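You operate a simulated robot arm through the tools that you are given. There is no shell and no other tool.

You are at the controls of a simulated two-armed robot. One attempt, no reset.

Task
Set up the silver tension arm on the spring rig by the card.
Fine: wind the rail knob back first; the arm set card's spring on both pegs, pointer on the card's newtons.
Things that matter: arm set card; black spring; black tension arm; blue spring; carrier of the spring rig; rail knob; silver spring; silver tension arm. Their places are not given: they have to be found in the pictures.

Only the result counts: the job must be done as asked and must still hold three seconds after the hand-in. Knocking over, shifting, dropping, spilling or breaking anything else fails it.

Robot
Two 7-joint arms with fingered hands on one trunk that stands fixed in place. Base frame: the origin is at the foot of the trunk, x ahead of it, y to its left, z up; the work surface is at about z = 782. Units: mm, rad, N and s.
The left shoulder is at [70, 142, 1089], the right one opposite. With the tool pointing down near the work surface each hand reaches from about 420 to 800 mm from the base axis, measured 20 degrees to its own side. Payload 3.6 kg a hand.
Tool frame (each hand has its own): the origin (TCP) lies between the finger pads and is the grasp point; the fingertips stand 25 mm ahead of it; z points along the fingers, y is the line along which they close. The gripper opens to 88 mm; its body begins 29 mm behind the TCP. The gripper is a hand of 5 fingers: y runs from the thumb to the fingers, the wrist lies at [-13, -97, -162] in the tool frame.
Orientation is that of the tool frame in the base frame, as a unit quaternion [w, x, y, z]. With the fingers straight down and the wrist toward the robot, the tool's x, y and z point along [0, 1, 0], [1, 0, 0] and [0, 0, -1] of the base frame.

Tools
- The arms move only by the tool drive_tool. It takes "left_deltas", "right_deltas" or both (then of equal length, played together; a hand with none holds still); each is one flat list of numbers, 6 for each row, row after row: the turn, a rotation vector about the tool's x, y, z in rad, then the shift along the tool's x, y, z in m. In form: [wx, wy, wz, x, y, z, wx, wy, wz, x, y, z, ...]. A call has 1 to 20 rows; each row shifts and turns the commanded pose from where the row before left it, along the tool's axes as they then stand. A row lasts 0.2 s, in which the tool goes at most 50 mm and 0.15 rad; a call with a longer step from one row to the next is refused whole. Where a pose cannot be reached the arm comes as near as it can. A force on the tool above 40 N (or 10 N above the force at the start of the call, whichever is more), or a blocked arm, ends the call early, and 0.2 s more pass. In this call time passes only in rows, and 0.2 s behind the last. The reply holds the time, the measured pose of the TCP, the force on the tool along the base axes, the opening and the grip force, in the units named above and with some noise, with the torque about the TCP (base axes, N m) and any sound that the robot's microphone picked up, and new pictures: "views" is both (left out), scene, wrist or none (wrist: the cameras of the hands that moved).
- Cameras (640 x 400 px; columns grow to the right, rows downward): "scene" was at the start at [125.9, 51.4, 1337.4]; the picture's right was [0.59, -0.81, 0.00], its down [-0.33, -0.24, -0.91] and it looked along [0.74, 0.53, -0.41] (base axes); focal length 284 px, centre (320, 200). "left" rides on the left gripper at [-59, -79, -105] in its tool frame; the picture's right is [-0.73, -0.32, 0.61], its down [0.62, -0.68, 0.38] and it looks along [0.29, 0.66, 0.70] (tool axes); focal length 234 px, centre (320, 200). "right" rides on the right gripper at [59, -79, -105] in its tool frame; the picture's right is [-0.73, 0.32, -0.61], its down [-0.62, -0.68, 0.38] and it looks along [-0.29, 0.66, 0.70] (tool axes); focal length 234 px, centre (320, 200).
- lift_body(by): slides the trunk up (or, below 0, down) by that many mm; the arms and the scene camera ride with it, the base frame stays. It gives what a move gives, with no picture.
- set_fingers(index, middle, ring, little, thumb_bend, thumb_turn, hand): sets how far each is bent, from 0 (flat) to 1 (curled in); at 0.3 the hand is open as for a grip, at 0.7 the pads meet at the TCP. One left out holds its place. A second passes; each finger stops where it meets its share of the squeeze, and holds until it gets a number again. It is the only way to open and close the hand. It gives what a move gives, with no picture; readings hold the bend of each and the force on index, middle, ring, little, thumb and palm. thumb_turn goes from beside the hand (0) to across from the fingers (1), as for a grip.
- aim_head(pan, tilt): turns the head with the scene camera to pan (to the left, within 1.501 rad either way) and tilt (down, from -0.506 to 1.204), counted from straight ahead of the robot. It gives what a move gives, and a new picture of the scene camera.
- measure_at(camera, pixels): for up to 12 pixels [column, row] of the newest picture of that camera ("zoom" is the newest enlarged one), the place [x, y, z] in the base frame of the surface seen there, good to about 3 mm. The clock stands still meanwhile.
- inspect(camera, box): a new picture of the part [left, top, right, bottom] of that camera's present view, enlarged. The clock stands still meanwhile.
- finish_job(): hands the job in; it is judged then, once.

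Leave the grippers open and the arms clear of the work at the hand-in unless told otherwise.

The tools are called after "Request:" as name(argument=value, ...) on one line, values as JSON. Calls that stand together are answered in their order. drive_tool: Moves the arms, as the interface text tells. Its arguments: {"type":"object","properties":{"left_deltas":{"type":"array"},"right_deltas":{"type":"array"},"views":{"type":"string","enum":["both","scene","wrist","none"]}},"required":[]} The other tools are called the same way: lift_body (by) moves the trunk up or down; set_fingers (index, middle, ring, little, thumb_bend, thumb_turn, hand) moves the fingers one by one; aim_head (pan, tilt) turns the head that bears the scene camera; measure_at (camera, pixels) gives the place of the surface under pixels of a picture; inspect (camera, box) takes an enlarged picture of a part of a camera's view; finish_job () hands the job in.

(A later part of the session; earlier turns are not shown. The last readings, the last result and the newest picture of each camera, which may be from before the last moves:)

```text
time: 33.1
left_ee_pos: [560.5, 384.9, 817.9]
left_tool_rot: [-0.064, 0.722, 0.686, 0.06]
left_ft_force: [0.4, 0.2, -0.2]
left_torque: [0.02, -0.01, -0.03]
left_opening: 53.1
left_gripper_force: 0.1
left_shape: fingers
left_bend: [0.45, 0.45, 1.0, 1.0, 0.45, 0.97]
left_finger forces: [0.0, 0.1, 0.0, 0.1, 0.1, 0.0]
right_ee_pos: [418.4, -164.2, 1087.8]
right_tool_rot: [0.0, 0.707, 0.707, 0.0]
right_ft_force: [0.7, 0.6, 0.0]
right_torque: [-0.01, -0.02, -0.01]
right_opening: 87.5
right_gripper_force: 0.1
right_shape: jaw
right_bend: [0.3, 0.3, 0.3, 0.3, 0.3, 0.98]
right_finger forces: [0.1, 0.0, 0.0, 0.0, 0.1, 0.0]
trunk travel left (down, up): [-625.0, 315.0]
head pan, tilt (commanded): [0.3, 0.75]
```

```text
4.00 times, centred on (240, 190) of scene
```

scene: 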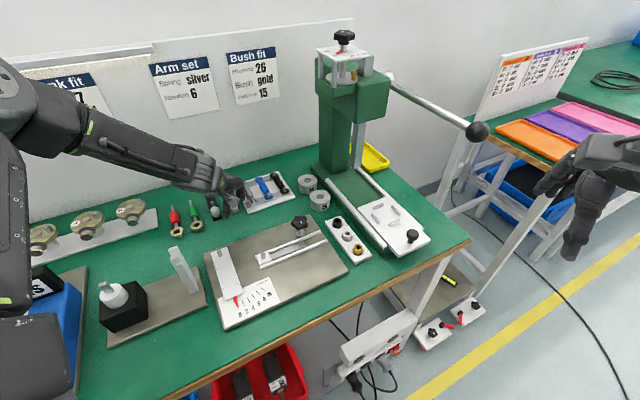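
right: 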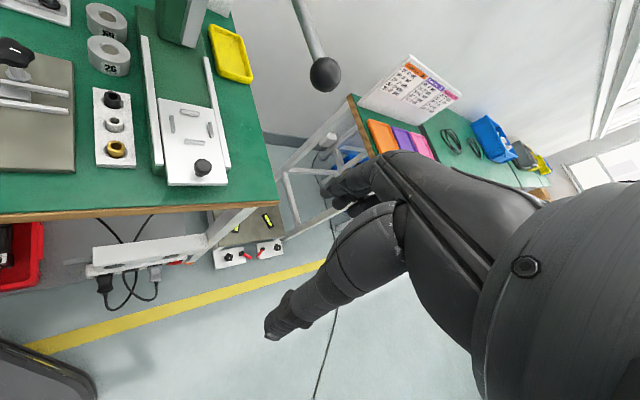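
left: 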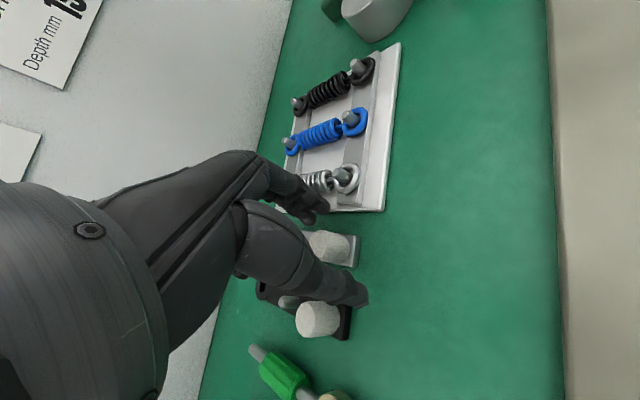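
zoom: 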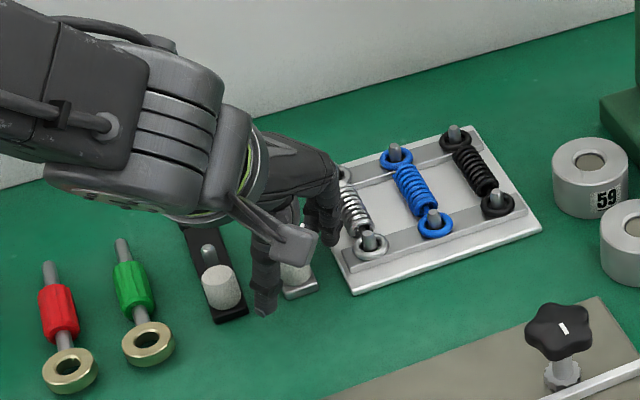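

The thumb and fingers straddle the silver arm's white grip, and clear the black one. I close index, middle and thumb.

Request:
set_fingers(hand="left", index=0.7, middle=0.7, thumb_bend=0.7)

Request:
inspect(camera="left", box=[230, 150, 430, 350])

Request:
inspect(camera="scene", box=[180, 140, 300, 240])

```text
time: 34.1
left_ee_pos: [560.5, 384.7, 820.0]
left_tool_rot: [-0.064, 0.722, 0.686, 0.06]
left_ft_force: [-0.2, 0.0, 0.0]
left_torque: [-0.01, -0.01, -0.02]
left_opening: 9.0
left_gripper_force: 3.7
left_shape: fingers
left_bend: [0.66, 0.67, 1.0, 1.0, 0.64, 0.97]
left_finger forces: [1.9, 2.3, 0.0, 0.0, 3.9, 0.0]
right_ee_pos: [418.4, -164.2, 1088.7]
right_tool_rot: [0.001, 0.707, 0.707, 0.0]
right_ft_force: [0.1, 0.4, -0.4]
right_torque: [0.01, -0.03, -0.01]
right_opening: 87.6
right_gripper_force: 0.1
right_shape: jaw
right_bend: [0.3, 0.3, 0.3, 0.3, 0.3, 0.98]
right_finger forces: [0.0, 0.1, 0.0, 0.1, 0.1, 0.0]
trunk travel left (down, up): [-625.0, 315.0]
head pan, tilt (commanded): [0.3, 0.75]
```

```text
2.00 times, centred on (330, 250) of left
```

zoom: 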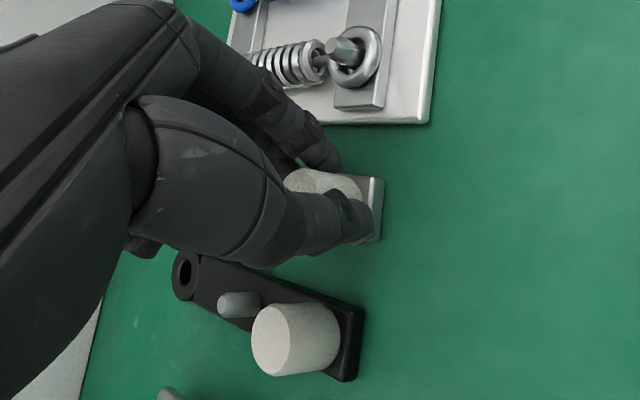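

```text
4.00 times, centred on (240, 190) of scene
```

zoom: 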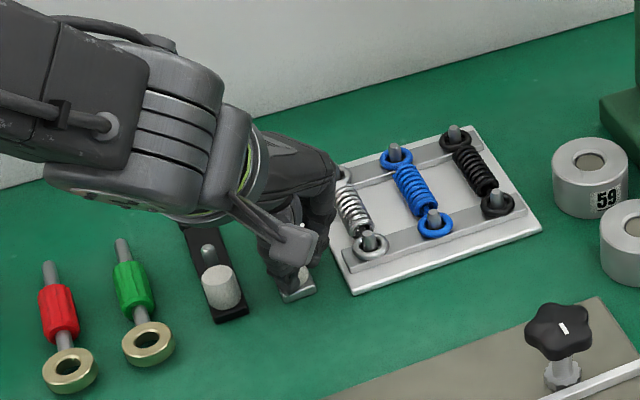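

The grip holds with 3.9 N at the thumb. I tighten to 0.8 for a firmer hold.

Request:
set_fingers(hand="left", index=0.82, middle=0.82, thumb_bend=0.8)

Request:
drive_tool(left_deltas=[0, 0, 0, 0.0009, 0, -0.005, 0, 0, 0, 0.0018, 0, -0.01, 0, 0, 0, 0.0027, 0, -0.015], views="both")

Request:
inspect(camera="left", box=[230, 150, 430, 350])

Request:
inspect(camera="scene", box=[180, 140, 300, 240])

```text
time: 35.1
left_ee_pos: [558.5, 385.8, 819.1]
left_tool_rot: [-0.064, 0.722, 0.686, 0.059]
left_ft_force: [-0.4, 0.2, 0.0]
left_torque: [0.0, 0.03, -0.02]
left_opening: 0.0
left_gripper_force: 0.0
left_shape: fingers
left_bend: [0.8, 0.82, 1.0, 1.0, 0.76, 0.93]
left_finger forces: [0.1, 0.1, 0.0, 0.0, 0.1, 0.0]
right_ee_pos: [419.1, -164.7, 1088.0]
right_tool_rot: [0.0, 0.707, 0.708, 0.0]
right_ft_force: [-0.8, 0.6, -0.7]
right_torque: [-0.02, 0.01, 0.05]
right_opening: 87.6
right_gripper_force: 0.1
right_shape: jaw
right_bend: [0.3, 0.3, 0.3, 0.3, 0.3, 0.98]
right_finger forces: [0.0, 0.0, 0.1, 0.0, 0.0, 0.1]
trunk travel left (down, up): [-625.0, 315.0]
head pan, tilt (commanded): [0.3, 0.75]
```

```text
time: 35.9
left_ee_pos: [559.0, 384.6, 849.6]
left_tool_rot: [-0.063, 0.723, 0.686, 0.059]
left_ft_force: [-0.6, 0.7, -0.3]
left_torque: [-0.04, -0.02, -0.06]
left_opening: 0.0
left_gripper_force: 0.1
left_shape: fingers
left_bend: [0.8, 0.82, 1.0, 1.0, 0.76, 0.93]
left_finger forces: [0.0, 0.0, 0.0, 0.1, 0.0, 0.0]
right_ee_pos: [418.4, -164.6, 1088.7]
right_tool_rot: [0.0, 0.707, 0.707, 0.001]
right_ft_force: [0.6, 0.0, 0.3]
right_torque: [0.0, 0.0, 0.0]
right_opening: 87.4
right_gripper_force: 0.1
right_shape: jaw
right_bend: [0.3, 0.3, 0.3, 0.3, 0.3, 0.98]
right_finger forces: [0.0, 0.0, 0.1, 0.1, 0.0, 0.0]
trunk travel left (down, up): [-625.0, 315.0]
head pan, tilt (commanded): [0.3, 0.75]
```

scene: 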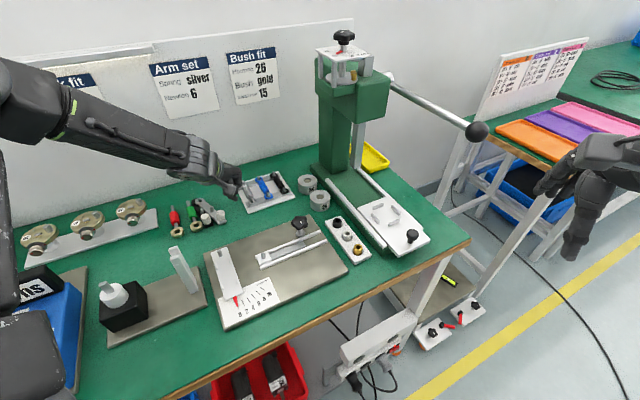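
left: 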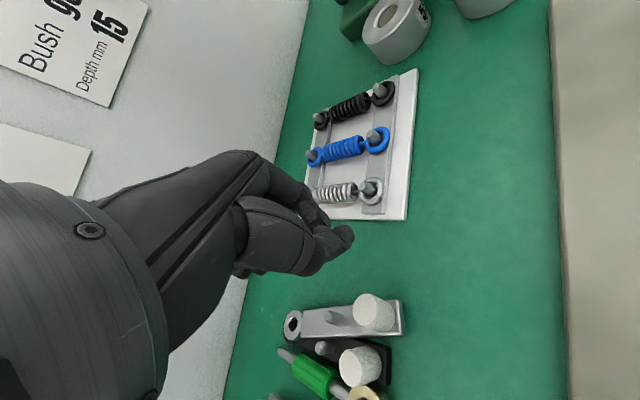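

```text
2.00 times, centred on (330, 250) of left
```

zoom: 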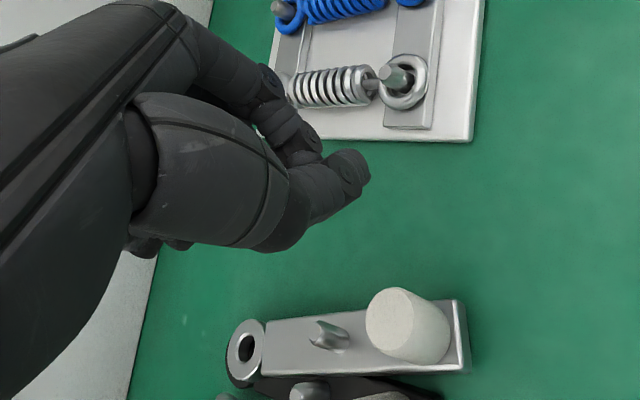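

```text
4.00 times, centred on (240, 190) of scene
```

zoom: 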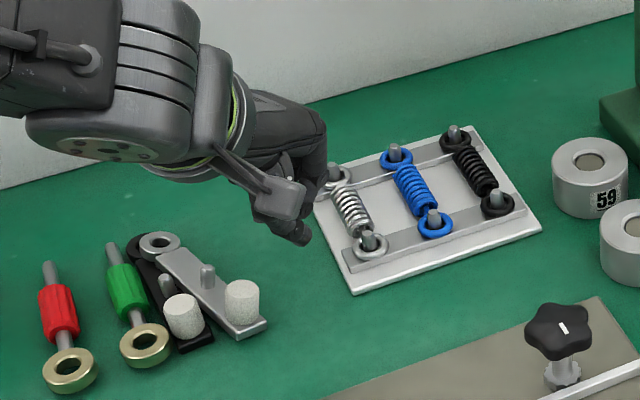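

The tighter squeeze ejected the grip: the silver arm slid against the black arm and pushed it toward the green rod. I look closely at how things lie now before doing anything else.

Request:
inspect(camera="scene", box=[160, 190, 250, 250])

Request:
inspect(camera="left", box=[250, 280, 430, 400])

```text
6.67 times, centred on (205, 220) of scene
```

zoom: 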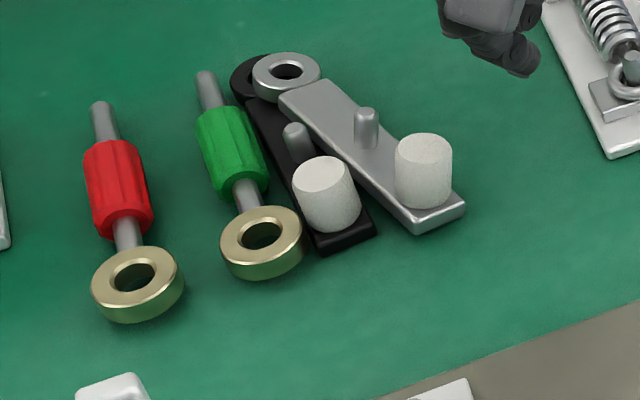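

```text
3.33 times, centred on (340, 340) of left
```

zoom: 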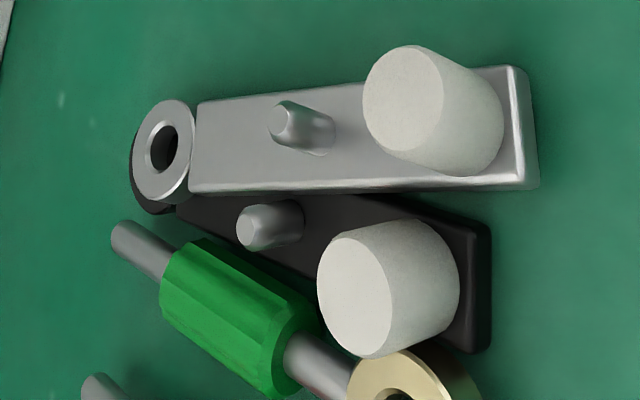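

The silver ring now overlaps the black arm's ring, and the black arm lies near the green rod. I measure all these pieces.

Request:
measure_at(camera="left", pixels=[[366, 310], [334, 317], [300, 324], [355, 366], [320, 348], [293, 330], [400, 310], [380, 372], [270, 354], [310, 375], [302, 320], [389, 373]])

Request:
inspect(camera="scene", box=[160, 190, 250, 250])

Request:
measure_at(camera="zoom", pixels=[[425, 142], [368, 112], [286, 70], [325, 172], [293, 128], [250, 75], [262, 230], [208, 78], [240, 150], [133, 275], [105, 108], [118, 190]])

```text
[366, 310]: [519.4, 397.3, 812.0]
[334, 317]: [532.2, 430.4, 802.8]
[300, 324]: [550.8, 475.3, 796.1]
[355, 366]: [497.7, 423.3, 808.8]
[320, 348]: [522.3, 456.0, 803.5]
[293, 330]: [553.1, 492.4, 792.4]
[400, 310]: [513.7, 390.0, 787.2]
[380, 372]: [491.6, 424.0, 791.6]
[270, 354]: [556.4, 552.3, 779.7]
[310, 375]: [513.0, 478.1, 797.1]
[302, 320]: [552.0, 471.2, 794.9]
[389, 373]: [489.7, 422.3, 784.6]
```

```text
6.67 times, centred on (205, 220) of scene
```

zoom: 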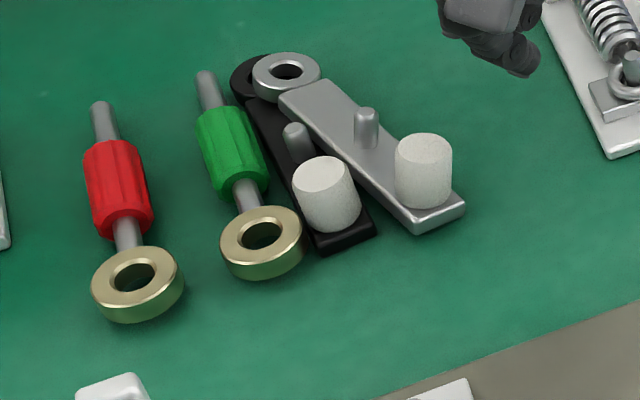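

```text
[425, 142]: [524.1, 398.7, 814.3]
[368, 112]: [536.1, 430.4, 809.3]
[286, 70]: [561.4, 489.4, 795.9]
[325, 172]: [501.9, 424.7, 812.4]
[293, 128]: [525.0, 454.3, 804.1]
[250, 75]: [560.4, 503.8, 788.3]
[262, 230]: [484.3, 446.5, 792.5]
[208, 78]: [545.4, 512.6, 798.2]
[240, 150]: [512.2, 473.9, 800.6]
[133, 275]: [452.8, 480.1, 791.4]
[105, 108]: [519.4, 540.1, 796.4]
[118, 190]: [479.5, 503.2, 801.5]
```

Damage seen: the black arm slid about 30 mm and the green rod was nudged a few mm; I will put them back where they were after using the silver arm. First I raise the hand, reopen to 0.45 and remove the tilt and yaw, so that I can regrip the silver arm (grip now at about (520.5,397.8), axis at 68°) more gently.

Request:
drive_tool(left_deltas=[0, 0, 0, 0.006, 0, -0.04, 0, 0, -0.05, 0, 0, 0, 0, -0.0875, 0, 0, 0, 0, 0, -0.0875, 0, 0, 0, 0], views="none")

Request:
set_fingers(hand="left", index=0.45, middle=0.45, thumb_bend=0.45, thumb_turn=1.0)

```text
time: 36.9
left_ee_pos: [558.7, 384.4, 890.7]
left_tool_rot: [0.0, 0.708, 0.706, 0.0]
left_ft_force: [0.5, 0.3, 1.0]
left_torque: [-0.02, -0.01, -0.01]
left_opening: 0.0
left_gripper_force: 0.2
left_shape: fingers
left_bend: [0.8, 0.82, 1.0, 1.0, 0.76, 0.93]
left_finger forces: [0.0, 0.0, 0.0, 0.1, 0.1, 0.0]
right_ee_pos: [418.1, -165.0, 1087.5]
right_tool_rot: [0.0, 0.707, 0.707, 0.0]
right_ft_force: [-0.2, -0.5, 0.1]
right_torque: [0.03, 0.02, 0.02]
right_opening: 87.9
right_gripper_force: 0.2
right_shape: jaw
right_bend: [0.3, 0.3, 0.3, 0.3, 0.3, 0.98]
right_finger forces: [0.0, 0.0, 0.0, 0.0, 0.1, 0.0]
trunk travel left (down, up): [-625.0, 315.0]
head pan, tilt (commanded): [0.3, 0.75]
```

```text
time: 37.9
left_ee_pos: [559.6, 384.5, 890.2]
left_tool_rot: [-0.001, 0.708, 0.707, 0.0]
left_ft_force: [-0.4, -0.1, -1.2]
left_torque: [0.0, 0.01, -0.01]
left_opening: 51.9
left_gripper_force: 0.1
left_shape: fingers
left_bend: [0.45, 0.45, 1.0, 1.0, 0.45, 0.99]
left_finger forces: [0.0, 0.0, 0.0, 0.1, 0.0, 0.0]
right_ee_pos: [418.6, -164.2, 1088.2]
right_tool_rot: [0.0, 0.707, 0.707, -0.001]
right_ft_force: [0.9, 0.1, 0.7]
right_torque: [0.0, 0.0, 0.01]
right_opening: 87.6
right_gripper_force: 0.1
right_shape: jaw
right_bend: [0.3, 0.3, 0.3, 0.3, 0.3, 0.98]
right_finger forces: [0.1, 0.1, 0.0, 0.1, 0.0, 0.1]
trunk travel left (down, up): [-625.0, 315.0]
head pan, tilt (commanded): [0.3, 0.75]
```

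Now above the silver grip: shift −39 mm in x, +13 mm in y, down 20 mm.

Request:
drive_tool(left_deltas=[0, 0, 0, 0.0133, -0.039, 0.02], views="both")

Request:
inspect(camera="left", box=[250, 180, 450, 380])

```text
time: 38.3
left_ee_pos: [518.7, 398.8, 871.3]
left_tool_rot: [0.001, 0.708, 0.707, 0.0]
left_ft_force: [-0.9, 0.0, 0.5]
left_torque: [0.01, -0.05, 0.01]
left_opening: 51.9
left_gripper_force: 0.1
left_shape: fingers
left_bend: [0.45, 0.45, 1.0, 1.0, 0.45, 0.99]
left_finger forces: [0.1, 0.0, 0.1, 0.1, 0.0, 0.0]
right_ee_pos: [417.8, -162.9, 1088.3]
right_tool_rot: [0.0, 0.707, 0.707, 0.0]
right_ft_force: [-0.8, 0.0, -0.4]
right_torque: [0.02, -0.01, -0.01]
right_opening: 87.9
right_gripper_force: 0.0
right_shape: jaw
right_bend: [0.3, 0.3, 0.3, 0.3, 0.3, 0.98]
right_finger forces: [0.0, 0.1, 0.0, 0.0, 0.1, 0.1]
trunk travel left (down, up): [-625.0, 315.0]
head pan, tilt (commanded): [0.3, 0.75]
```

scene: 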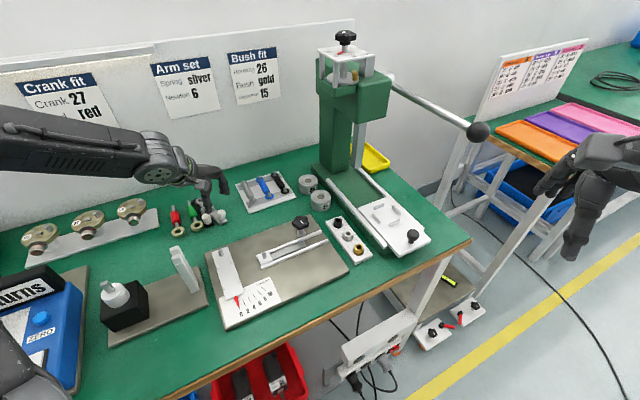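
left: 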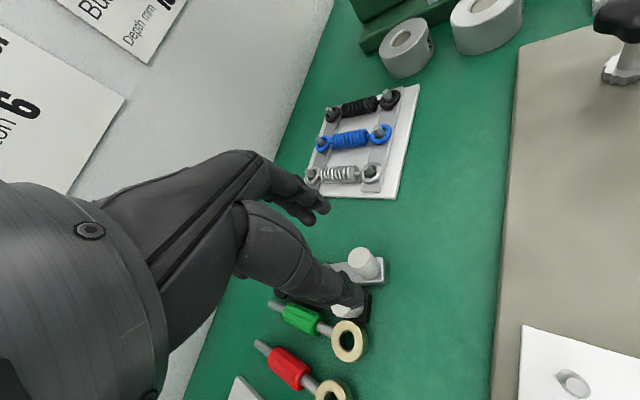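

```text
2.00 times, centred on (350, 280) of left
```

zoom: 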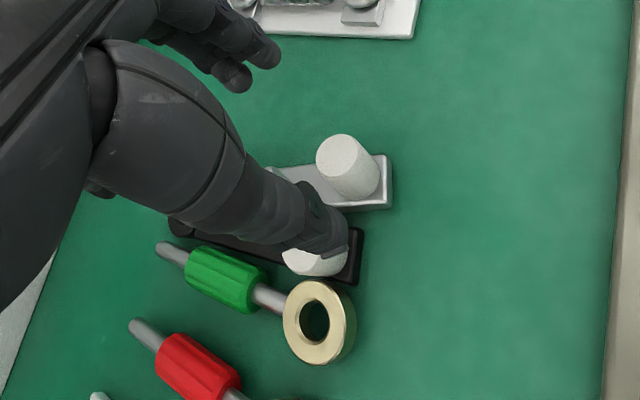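

The grip top is at (519,397). I lower 53 mm to z 818 over it.

Request:
drive_tool(left_deltas=[0, 0, 0, -0.001, 0.0005, 0.02, 0, 0, 0, 0, 0, 0.02, 0, 0, 0, 0, 0, 0.0133], views="both")

Request:
inspect(camera="left", box=[230, 170, 430, 370])

Request:
inspect(camera="scene", box=[160, 170, 260, 250])

```text
time: 39.1
left_ee_pos: [522.1, 395.8, 818.8]
left_tool_rot: [0.0, 0.708, 0.706, 0.0]
left_ft_force: [0.4, 0.0, -0.5]
left_torque: [-0.02, 0.01, 0.0]
left_opening: 52.2
left_gripper_force: 0.0
left_shape: fingers
left_bend: [0.45, 0.45, 1.0, 1.0, 0.45, 0.99]
left_finger forces: [0.0, 0.0, 0.1, 0.0, 0.0, 0.0]
right_ee_pos: [418.2, -164.9, 1088.8]
right_tool_rot: [0.0, 0.707, 0.707, 0.0]
right_ft_force: [0.5, 0.2, 0.6]
right_torque: [-0.02, 0.02, -0.01]
right_opening: 87.6
right_gripper_force: 0.1
right_shape: jaw
right_bend: [0.3, 0.3, 0.3, 0.3, 0.3, 0.98]
right_finger forces: [0.1, 0.1, 0.0, 0.0, 0.0, 0.1]
trunk travel left (down, up): [-625.0, 315.0]
head pan, tilt (commanded): [0.3, 0.75]
```

scene: 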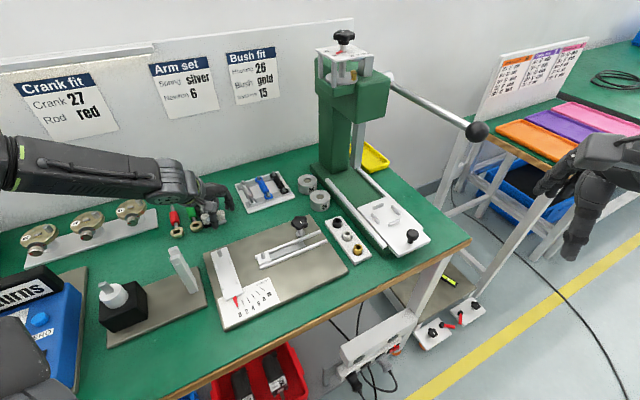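
left: 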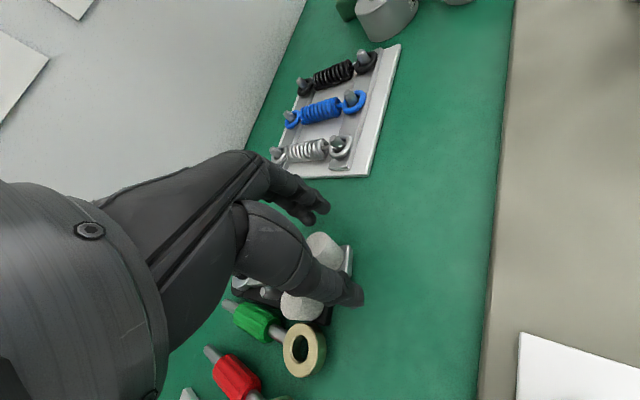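

```text
2.00 times, centred on (330, 270) of left
```

zoom: 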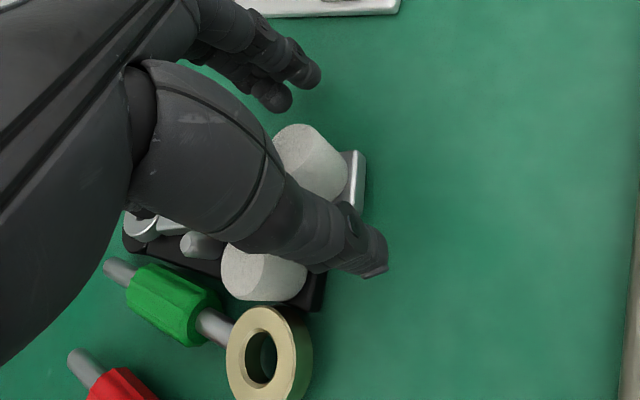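

```text
5.00 times, centred on (210, 210) of scene
```

zoom: 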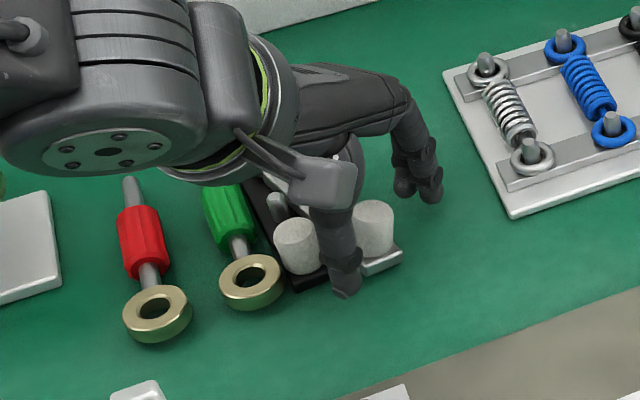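

The thumb sits between the two white grips on the near side, fingers on the far side. I close gently: fingers and thumb to 0.7 only.

Request:
set_fingers(hand="left", index=0.7, middle=0.7, thumb_bend=0.7)

Request:
inspect(camera="left", box=[230, 170, 430, 370])

Request:
inspect(camera="scene", box=[160, 170, 260, 250])

```text
time: 40.1
left_ee_pos: [521.5, 395.6, 817.6]
left_tool_rot: [0.0, 0.708, 0.706, 0.0]
left_ft_force: [0.5, -0.2, 1.2]
left_torque: [0.04, -0.01, -0.05]
left_opening: 9.8
left_gripper_force: 5.7
left_shape: fingers
left_bend: [0.66, 0.65, 1.0, 1.0, 0.64, 1.0]
left_finger forces: [1.7, 4.9, 0.0, 0.0, 5.1, 0.0]
right_ee_pos: [418.5, -166.0, 1088.3]
right_tool_rot: [0.0, 0.707, 0.707, 0.0]
right_ft_force: [-0.7, 0.4, 0.4]
right_torque: [-0.02, -0.03, -0.01]
right_opening: 87.7
right_gripper_force: 0.0
right_shape: jaw
right_bend: [0.3, 0.3, 0.3, 0.3, 0.3, 0.98]
right_finger forces: [0.1, 0.0, 0.1, 0.0, 0.1, 0.1]
trunk travel left (down, up): [-625.0, 315.0]
head pan, tilt (commanded): [0.3, 0.75]
```

```text
2.00 times, centred on (330, 270) of left
```

zoom: 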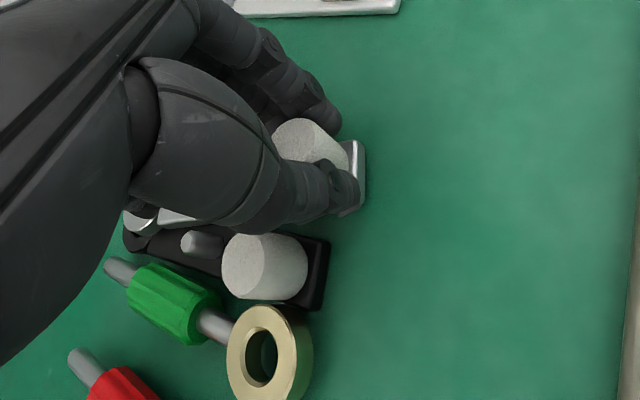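

```text
5.00 times, centred on (210, 210) of scene
```

zoom: 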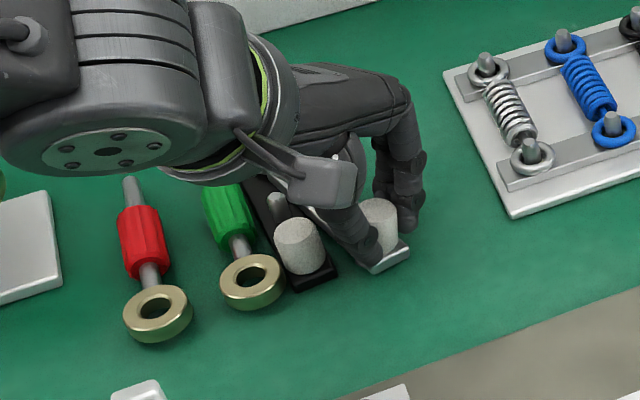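

Gripped: thumb 5.1, middle 4.9, index 1.7 N. I lift slowly by 30 mm and check.

Request:
drive_tool(left_deltas=[0, 0, 0, 0, 0, -0.004, 0, 0, 0, 0, 0, -0.006, 0, 0, 0, 0, 0, -0.01, 0, 0, 0, 0, 0, -0.01], views="both")

Request:
inspect(camera="scene", box=[160, 170, 260, 250])

```text
time: 41.1
left_ee_pos: [521.0, 395.2, 848.6]
left_tool_rot: [-0.001, 0.707, 0.707, -0.001]
left_ft_force: [0.2, 0.8, -0.8]
left_torque: [-0.02, 0.03, -0.03]
left_opening: 9.2
left_gripper_force: 5.0
left_shape: fingers
left_bend: [0.67, 0.66, 1.0, 1.0, 0.64, 1.0]
left_finger forces: [1.7, 3.1, 0.0, 0.0, 4.8, 0.0]
right_ee_pos: [418.3, -164.3, 1088.1]
right_tool_rot: [0.0, 0.707, 0.708, 0.0]
right_ft_force: [0.1, 0.7, 0.3]
right_torque: [0.01, -0.01, 0.0]
right_opening: 87.8
right_gripper_force: 0.0
right_shape: jaw
right_bend: [0.3, 0.3, 0.3, 0.3, 0.3, 0.98]
right_finger forces: [0.1, 0.0, 0.0, 0.1, 0.1, 0.0]
trunk travel left (down, up): [-625.0, 315.0]
head pan, tilt (commanded): [0.3, 0.75]
```

scene: 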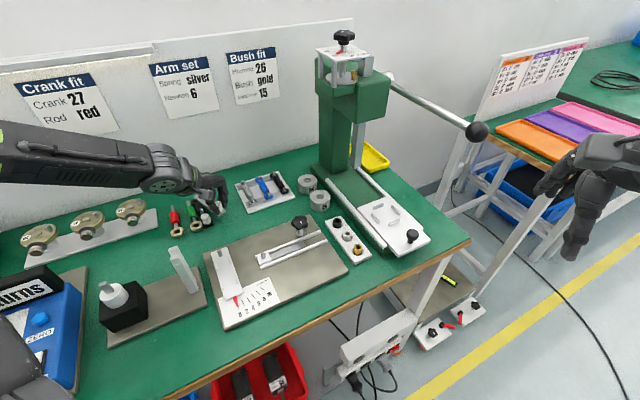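
left: 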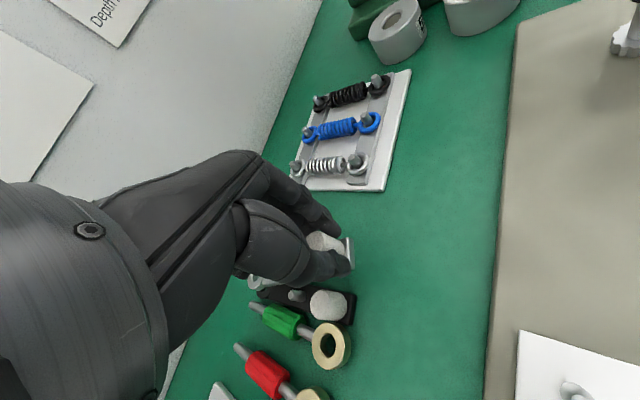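

```text
5.00 times, centred on (210, 210) of scene
```

zoom: 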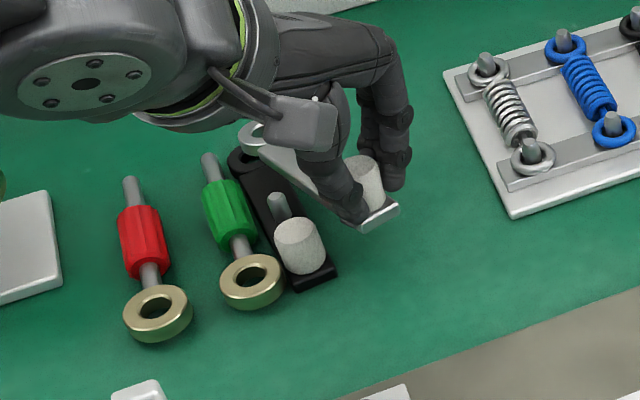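

The silver arm is lifted. I check whether it droops: measure its ring (left picture (258,283)) and its end (350,250).

Request:
inspect(camera="left", box=[220, 200, 380, 340])

Request:
measure_at(camera="left", pixels=[[262, 280], [252, 283], [350, 250], [322, 238], [346, 262], [328, 302], [296, 295]])

Request:
measure_at(camera="scene", pixels=[[197, 197], [200, 198], [224, 213], [218, 204]])

```text
2.86 times, centred on (300, 270) of left
```

zoom: 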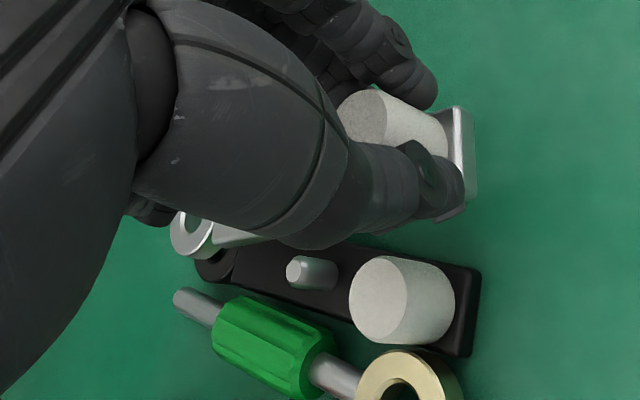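

```text
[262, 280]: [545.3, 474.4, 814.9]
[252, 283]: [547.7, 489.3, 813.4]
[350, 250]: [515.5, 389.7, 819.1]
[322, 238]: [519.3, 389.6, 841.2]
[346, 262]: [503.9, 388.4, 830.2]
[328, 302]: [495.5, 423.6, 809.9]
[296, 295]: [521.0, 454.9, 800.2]
```

```text
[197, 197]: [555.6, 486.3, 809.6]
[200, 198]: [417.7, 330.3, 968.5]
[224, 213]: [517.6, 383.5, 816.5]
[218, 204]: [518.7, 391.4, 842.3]
```

The arm hangs nearly level (ring 814, end 818) with its axis at about 72°. For clearance from the post I want a different grip, so I set it down flat at its old place: lift a bit, turn the hand 0.47 rad clockwise, move over (560,388).

Request:
drive_tool(left_deltas=[0, 0, 0, 0, 0, -0.022, 0, 0, 0.1175, 0, 0, 0, 0, 0, 0.1175, 0, 0, 0, 0, 0, 0.1175, 0, 0, 0, 0, 0, 0.1175, 0, 0, 0, 0, 0, 0, 0.0062, 0.0188, 0, 0, 0, 0, 0.0062, 0.0188, 0], views="both")

Request:
inspect(camera="scene", box=[170, 140, 290, 240])

```text
time: 42.7
left_ee_pos: [560.6, 389.9, 869.4]
left_tool_rot: [-0.001, 0.852, 0.523, -0.001]
left_ft_force: [1.2, -1.0, -0.6]
left_torque: [0.0, 0.03, -0.01]
left_opening: 9.1
left_gripper_force: 5.4
left_shape: fingers
left_bend: [0.67, 0.66, 1.0, 1.0, 0.64, 1.0]
left_finger forces: [1.7, 3.1, 0.0, 0.0, 4.6, 0.0]
right_ee_pos: [419.6, -166.3, 1087.4]
right_tool_rot: [0.0, 0.708, 0.707, -0.001]
right_ft_force: [-0.1, -0.1, 0.2]
right_torque: [0.0, -0.01, -0.02]
right_opening: 87.5
right_gripper_force: 0.1
right_shape: jaw
right_bend: [0.3, 0.3, 0.3, 0.3, 0.3, 0.98]
right_finger forces: [0.0, 0.0, 0.0, 0.1, 0.0, 0.0]
trunk travel left (down, up): [-625.0, 315.0]
head pan, tilt (commanded): [0.3, 0.75]
```

scene: 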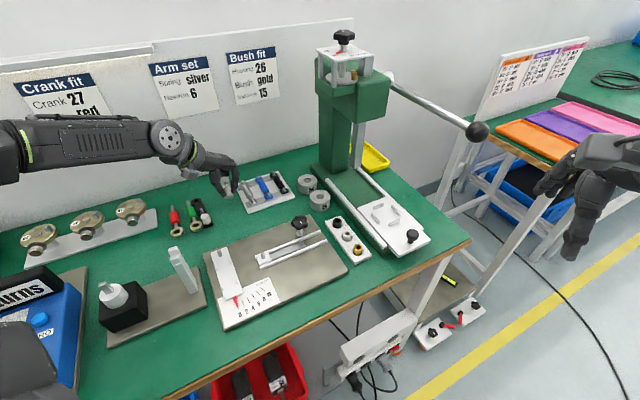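
left: 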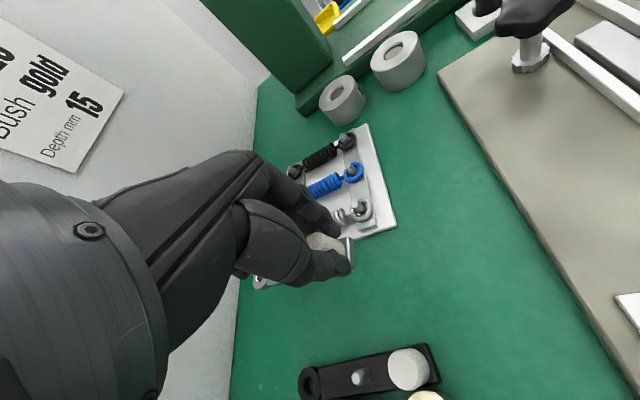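

```text
4.00 times, centred on (230, 190) of scene
```

zoom: 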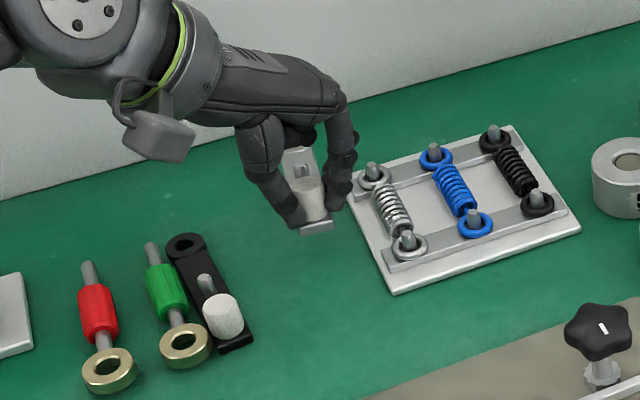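

The arm is over its old place, but opening here would bring fingers near the silver spring's ring. I set it down 13 mm further off, at about (550,398), lowering slowly at the end.

Request:
drive_tool(left_deltas=[0, 0, 0, 0.0024, -0.013, 0.01, 0, 0, 0, 0, 0, 0.02, 0, 0, 0, 0, 0, 0.014, 0, 0, 0, 0, 0, 0.003, 0, 0, 0, 0, 0, 0.002, 0, 0, 0, 0, 0, 0.0015], views="both")

Request:
inspect(camera="scene", box=[170, 150, 290, 250])

```text
time: 44.1
left_ee_pos: [550.3, 398.8, 818.6]
left_tool_rot: [0.0, 0.852, 0.523, -0.001]
left_ft_force: [1.0, -0.4, 0.0]
left_torque: [-0.01, -0.04, -0.01]
left_opening: 9.4
left_gripper_force: 4.7
left_shape: fingers
left_bend: [0.67, 0.66, 1.0, 1.0, 0.64, 1.0]
left_finger forces: [1.7, 3.4, 0.1, 0.0, 4.7, 0.0]
right_ee_pos: [419.8, -164.2, 1088.7]
right_tool_rot: [0.0, 0.707, 0.707, 0.0]
right_ft_force: [-1.0, 0.4, 0.3]
right_torque: [-0.02, 0.0, -0.01]
right_opening: 87.5
right_gripper_force: 0.1
right_shape: jaw
right_bend: [0.3, 0.3, 0.3, 0.3, 0.3, 0.98]
right_finger forces: [0.1, 0.1, 0.0, 0.1, 0.0, 0.1]
trunk travel left (down, up): [-625.0, 315.0]
head pan, tilt (commanded): [0.3, 0.75]
```

scene: 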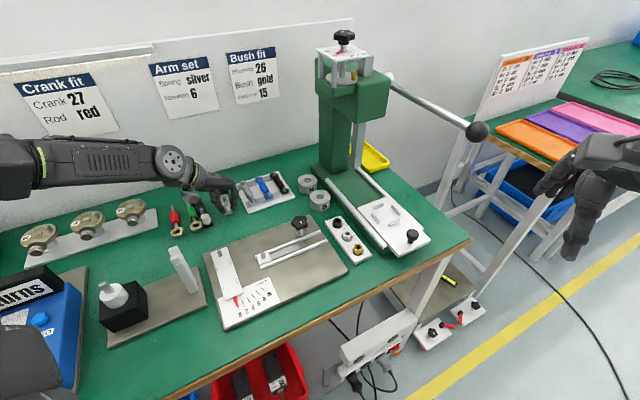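
left: 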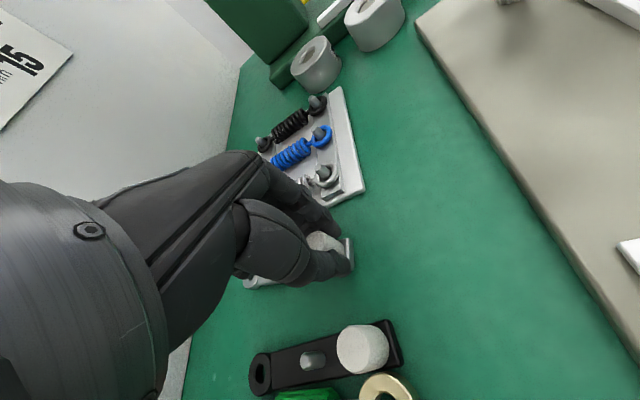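

```text
4.00 times, centred on (230, 200) of scene
```

zoom: 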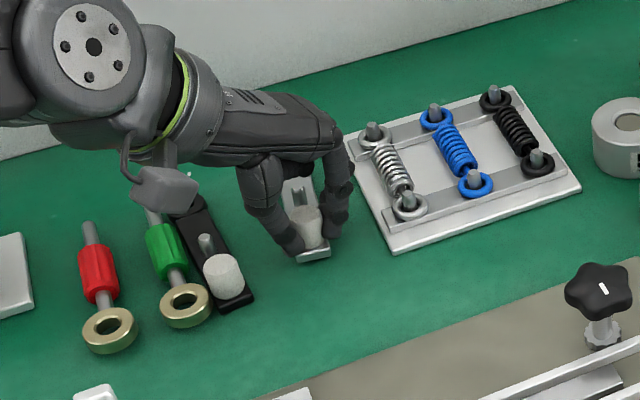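

No contact force yet; I lower another 3 mm in small steps, then open a little (0.55).

Request:
drive_tool(left_deltas=[0, 0, 0, 0, 0, 0.0015, 0, 0, 0, 0, 0, 0.0015], views="none")

Request:
set_fingers(hand="left", index=0.55, middle=0.55, thumb_bend=0.55)

Request:
drive_tool(left_deltas=[0, 0, 0, 0, 0, -0.01, 0, 0, 0, 0, 0, -0.03, 0, 0, 0, 0, 0, -0.03], views="both")

Request:
inspect(camera="left", box=[240, 190, 440, 390])

```text
time: 44.7
left_ee_pos: [550.5, 398.1, 815.8]
left_tool_rot: [0.0, 0.853, 0.522, -0.001]
left_ft_force: [-0.6, -0.5, 0.7]
left_torque: [-0.03, -0.02, -0.01]
left_opening: 9.1
left_gripper_force: 5.0
left_shape: fingers
left_bend: [0.67, 0.66, 1.0, 1.0, 0.64, 1.0]
left_finger forces: [1.6, 3.5, 0.1, 0.1, 4.9, 0.0]
right_ee_pos: [418.3, -164.9, 1088.4]
right_tool_rot: [-0.001, 0.707, 0.707, 0.0]
right_ft_force: [0.7, 0.1, -0.4]
right_torque: [0.0, -0.01, -0.01]
right_opening: 87.9
right_gripper_force: 0.1
right_shape: jaw
right_bend: [0.3, 0.3, 0.3, 0.3, 0.3, 0.98]
right_finger forces: [0.0, 0.0, 0.0, 0.1, 0.1, 0.0]
trunk travel left (down, up): [-625.0, 315.0]
head pan, tilt (commanded): [0.3, 0.75]
```

```text
time: 45.7
left_ee_pos: [549.8, 398.6, 815.8]
left_tool_rot: [-0.001, 0.853, 0.523, 0.0]
left_ft_force: [-0.6, -0.5, 0.0]
left_torque: [-0.01, 0.01, 0.04]
left_opening: 30.1
left_gripper_force: 0.1
left_shape: fingers
left_bend: [0.55, 0.55, 1.0, 1.0, 0.55, 1.0]
left_finger forces: [0.0, 0.0, 0.0, 0.1, 0.1, 0.0]
right_ee_pos: [419.6, -164.7, 1087.3]
right_tool_rot: [0.001, 0.707, 0.707, 0.0]
right_ft_force: [0.7, 0.1, -0.1]
right_torque: [0.0, 0.02, -0.01]
right_opening: 87.5
right_gripper_force: 0.2
right_shape: jaw
right_bend: [0.3, 0.3, 0.3, 0.3, 0.3, 0.98]
right_finger forces: [0.1, 0.1, 0.1, 0.1, 0.0, 0.0]
trunk travel left (down, up): [-625.0, 315.0]
head pan, tilt (commanded): [0.3, 0.75]
```

```text
time: 46.5
left_ee_pos: [550.5, 397.2, 885.5]
left_tool_rot: [-0.001, 0.853, 0.522, -0.001]
left_ft_force: [0.3, 0.6, -0.1]
left_torque: [-0.03, 0.04, -0.01]
left_opening: 30.2
left_gripper_force: 0.1
left_shape: fingers
left_bend: [0.55, 0.55, 1.0, 1.0, 0.55, 1.0]
left_finger forces: [0.0, 0.1, 0.1, 0.0, 0.0, 0.0]
right_ee_pos: [417.4, -163.7, 1088.6]
right_tool_rot: [-0.001, 0.707, 0.707, 0.0]
right_ft_force: [0.1, 0.7, -0.2]
right_torque: [-0.03, -0.02, 0.0]
right_opening: 87.6
right_gripper_force: 0.0
right_shape: jaw
right_bend: [0.3, 0.3, 0.3, 0.3, 0.3, 0.98]
right_finger forces: [0.0, 0.1, 0.1, 0.1, 0.0, 0.0]
trunk travel left (down, up): [-625.0, 315.0]
head pan, tilt (commanded): [0.3, 0.75]
```

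scene: 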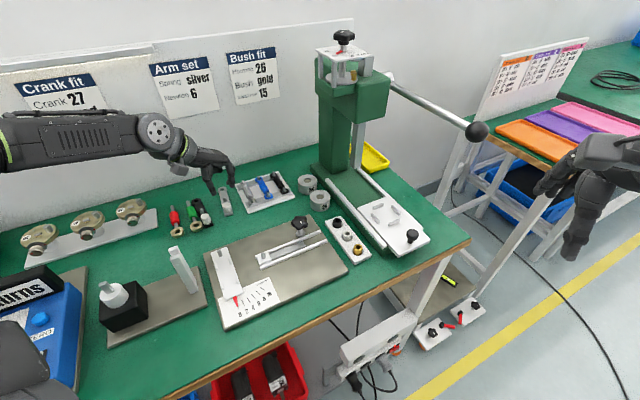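
left: 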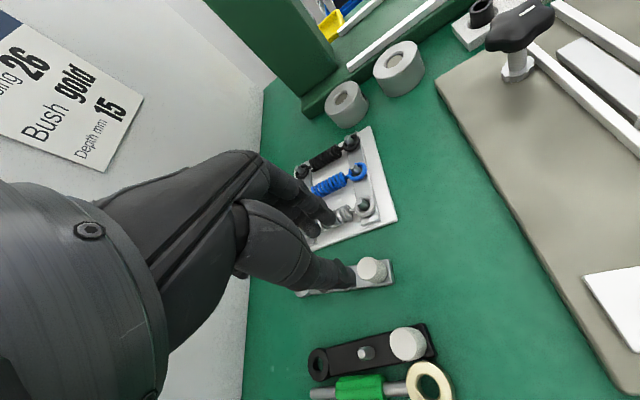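

```text
2.00 times, centred on (340, 290) of left
```

zoom: 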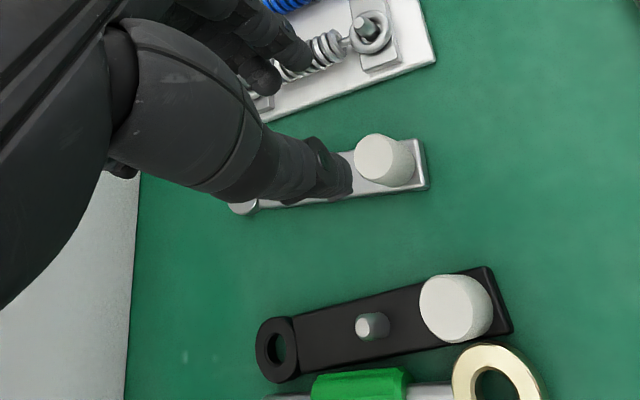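

Set down flat. Its grip is now at about (545,400). I turn the hand to the planned pose (yaw −15°, tilt 10°) and look at the whole arm again.

Request:
drive_tool(left_deltas=[0, 0, -0.1055, 0, 0, -0.02, 0, 0, -0.1055, 0, 0, 0, 0, 0.0875, 0, 0, 0, 0, 0, 0.0875, 0, 0, 0, 0], views="both")

Request:
inspect(camera="left", box=[270, 190, 470, 390])

```text
time: 47.5
left_ee_pos: [549.1, 397.1, 905.9]
left_tool_rot: [-0.055, 0.79, 0.607, 0.069]
left_ft_force: [0.9, 0.4, 0.4]
left_torque: [0.02, 0.01, -0.02]
left_opening: 30.2
left_gripper_force: 0.0
left_shape: fingers
left_bend: [0.55, 0.55, 1.0, 1.0, 0.55, 1.0]
left_finger forces: [0.0, 0.0, 0.0, 0.0, 0.0, 0.1]
right_ee_pos: [418.3, -165.7, 1087.6]
right_tool_rot: [0.0, 0.707, 0.707, -0.001]
right_ft_force: [0.3, -0.2, -0.4]
right_torque: [0.0, -0.01, 0.0]
right_opening: 87.6
right_gripper_force: 0.1
right_shape: jaw
right_bend: [0.3, 0.3, 0.3, 0.3, 0.3, 0.98]
right_finger forces: [0.0, 0.0, 0.0, 0.1, 0.0, 0.1]
trunk travel left (down, up): [-625.0, 315.0]
head pan, tilt (commanded): [0.3, 0.75]
```

scene: 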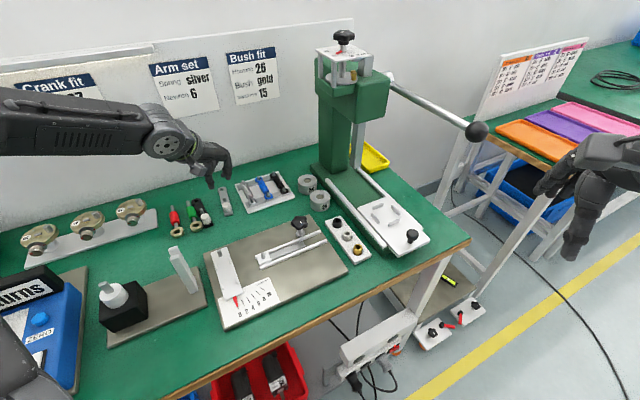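
left: 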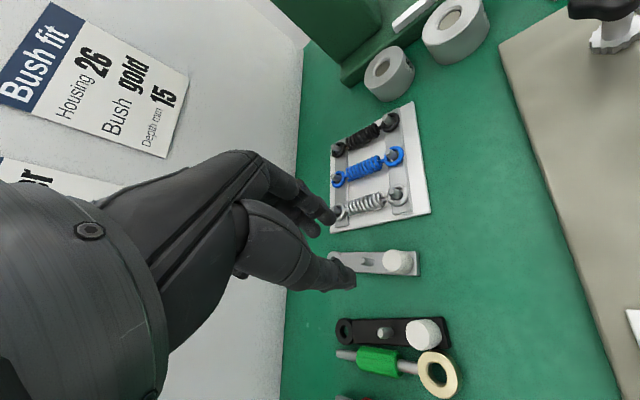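

```text
2.00 times, centred on (370, 290) of left
```

zoom: 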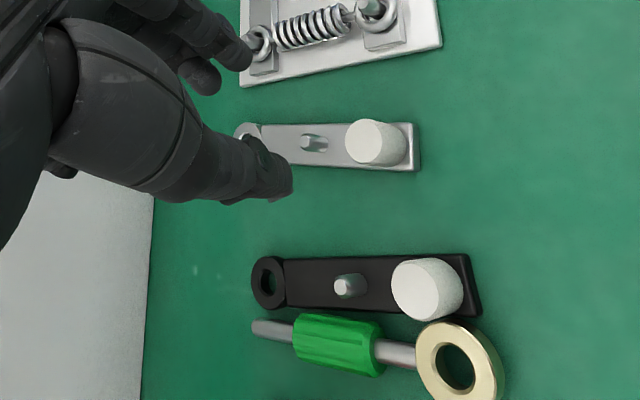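

Silver arm now: grip (546,398.5), axis about 40°, arm peg (575.6,423). I open to 0.5 and lower over the grip to z 818.

Request:
set_fingers(hand="left", index=0.5, middle=0.5, thumb_bend=0.5)

Request:
drive_tool(left_deltas=[0, 0, 0, -0.004, -0.0008, 0.02, 0, 0, 0, -0.004, -0.0008, 0.02, 0, 0, 0, -0.004, -0.0008, 0.02, 0, 0, 0, -0.003, -0.0004, 0.014, 0, 0, 0, -0.0027, -0.0003, 0.0122], views="both")

Request:
inspect(camera="left", box=[230, 170, 430, 370])

Request:
inspect(camera="scene", box=[170, 150, 270, 230])

```text
time: 48.5
left_ee_pos: [550.1, 397.7, 906.3]
left_tool_rot: [-0.054, 0.79, 0.607, 0.068]
left_ft_force: [0.3, -0.2, 0.0]
left_torque: [0.01, 0.02, 0.02]
left_opening: 41.0
left_gripper_force: 0.1
left_shape: fingers
left_bend: [0.5, 0.5, 1.0, 1.0, 0.5, 1.0]
left_finger forces: [0.0, 0.0, 0.0, 0.1, 0.0, 0.0]
right_ee_pos: [419.7, -164.0, 1088.0]
right_tool_rot: [0.0, 0.707, 0.707, 0.001]
right_ft_force: [0.7, 0.0, -0.9]
right_torque: [0.0, 0.03, -0.01]
right_opening: 87.6
right_gripper_force: 0.1
right_shape: jaw
right_bend: [0.3, 0.3, 0.3, 0.3, 0.3, 0.98]
right_finger forces: [0.0, 0.0, 0.1, 0.0, 0.0, 0.0]
trunk travel left (down, up): [-625.0, 315.0]
head pan, tilt (commanded): [0.3, 0.75]
```

```text
time: 49.7
left_ee_pos: [546.6, 396.6, 818.6]
left_tool_rot: [-0.053, 0.79, 0.607, 0.068]
left_ft_force: [-0.1, -0.9, 1.0]
left_torque: [0.02, -0.01, 0.0]
left_opening: 41.2
left_gripper_force: 0.0
left_shape: fingers
left_bend: [0.5, 0.5, 1.0, 1.0, 0.5, 1.0]
left_finger forces: [0.0, 0.0, 0.0, 0.0, 0.1, 0.0]
right_ee_pos: [419.0, -163.3, 1087.5]
right_tool_rot: [0.0, 0.708, 0.706, 0.0]
right_ft_force: [-0.3, 0.5, 0.3]
right_torque: [-0.02, -0.01, -0.01]
right_opening: 87.6
right_gripper_force: 0.2
right_shape: jaw
right_bend: [0.3, 0.3, 0.3, 0.3, 0.3, 0.98]
right_finger forces: [0.0, 0.0, 0.1, 0.0, 0.0, 0.0]
trunk travel left (down, up): [-625.0, 315.0]
head pan, tilt (commanded): [0.3, 0.75]
```

scene: 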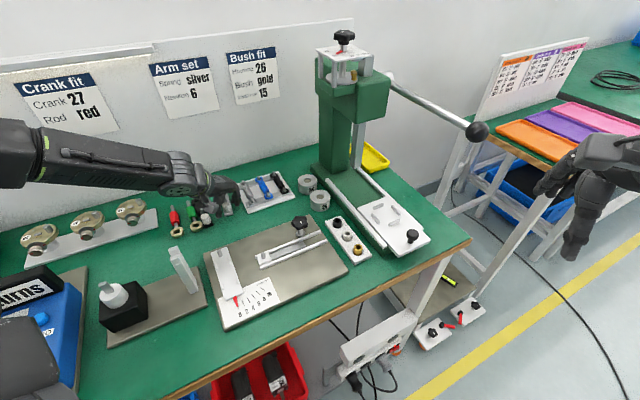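
left: 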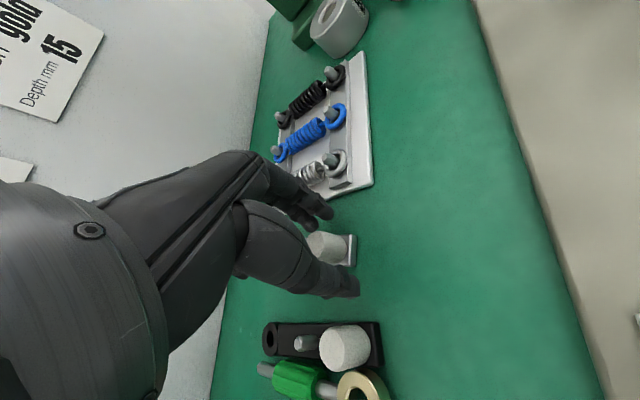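

```text
2.00 times, centred on (330, 270) of left
```

zoom: 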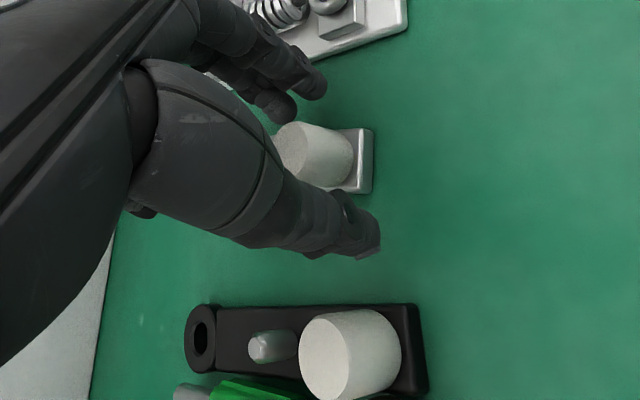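

```text
5.00 times, centred on (220, 190) of scene
```

zoom: 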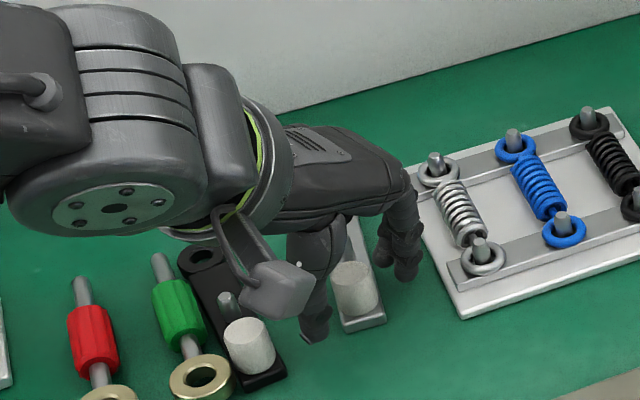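

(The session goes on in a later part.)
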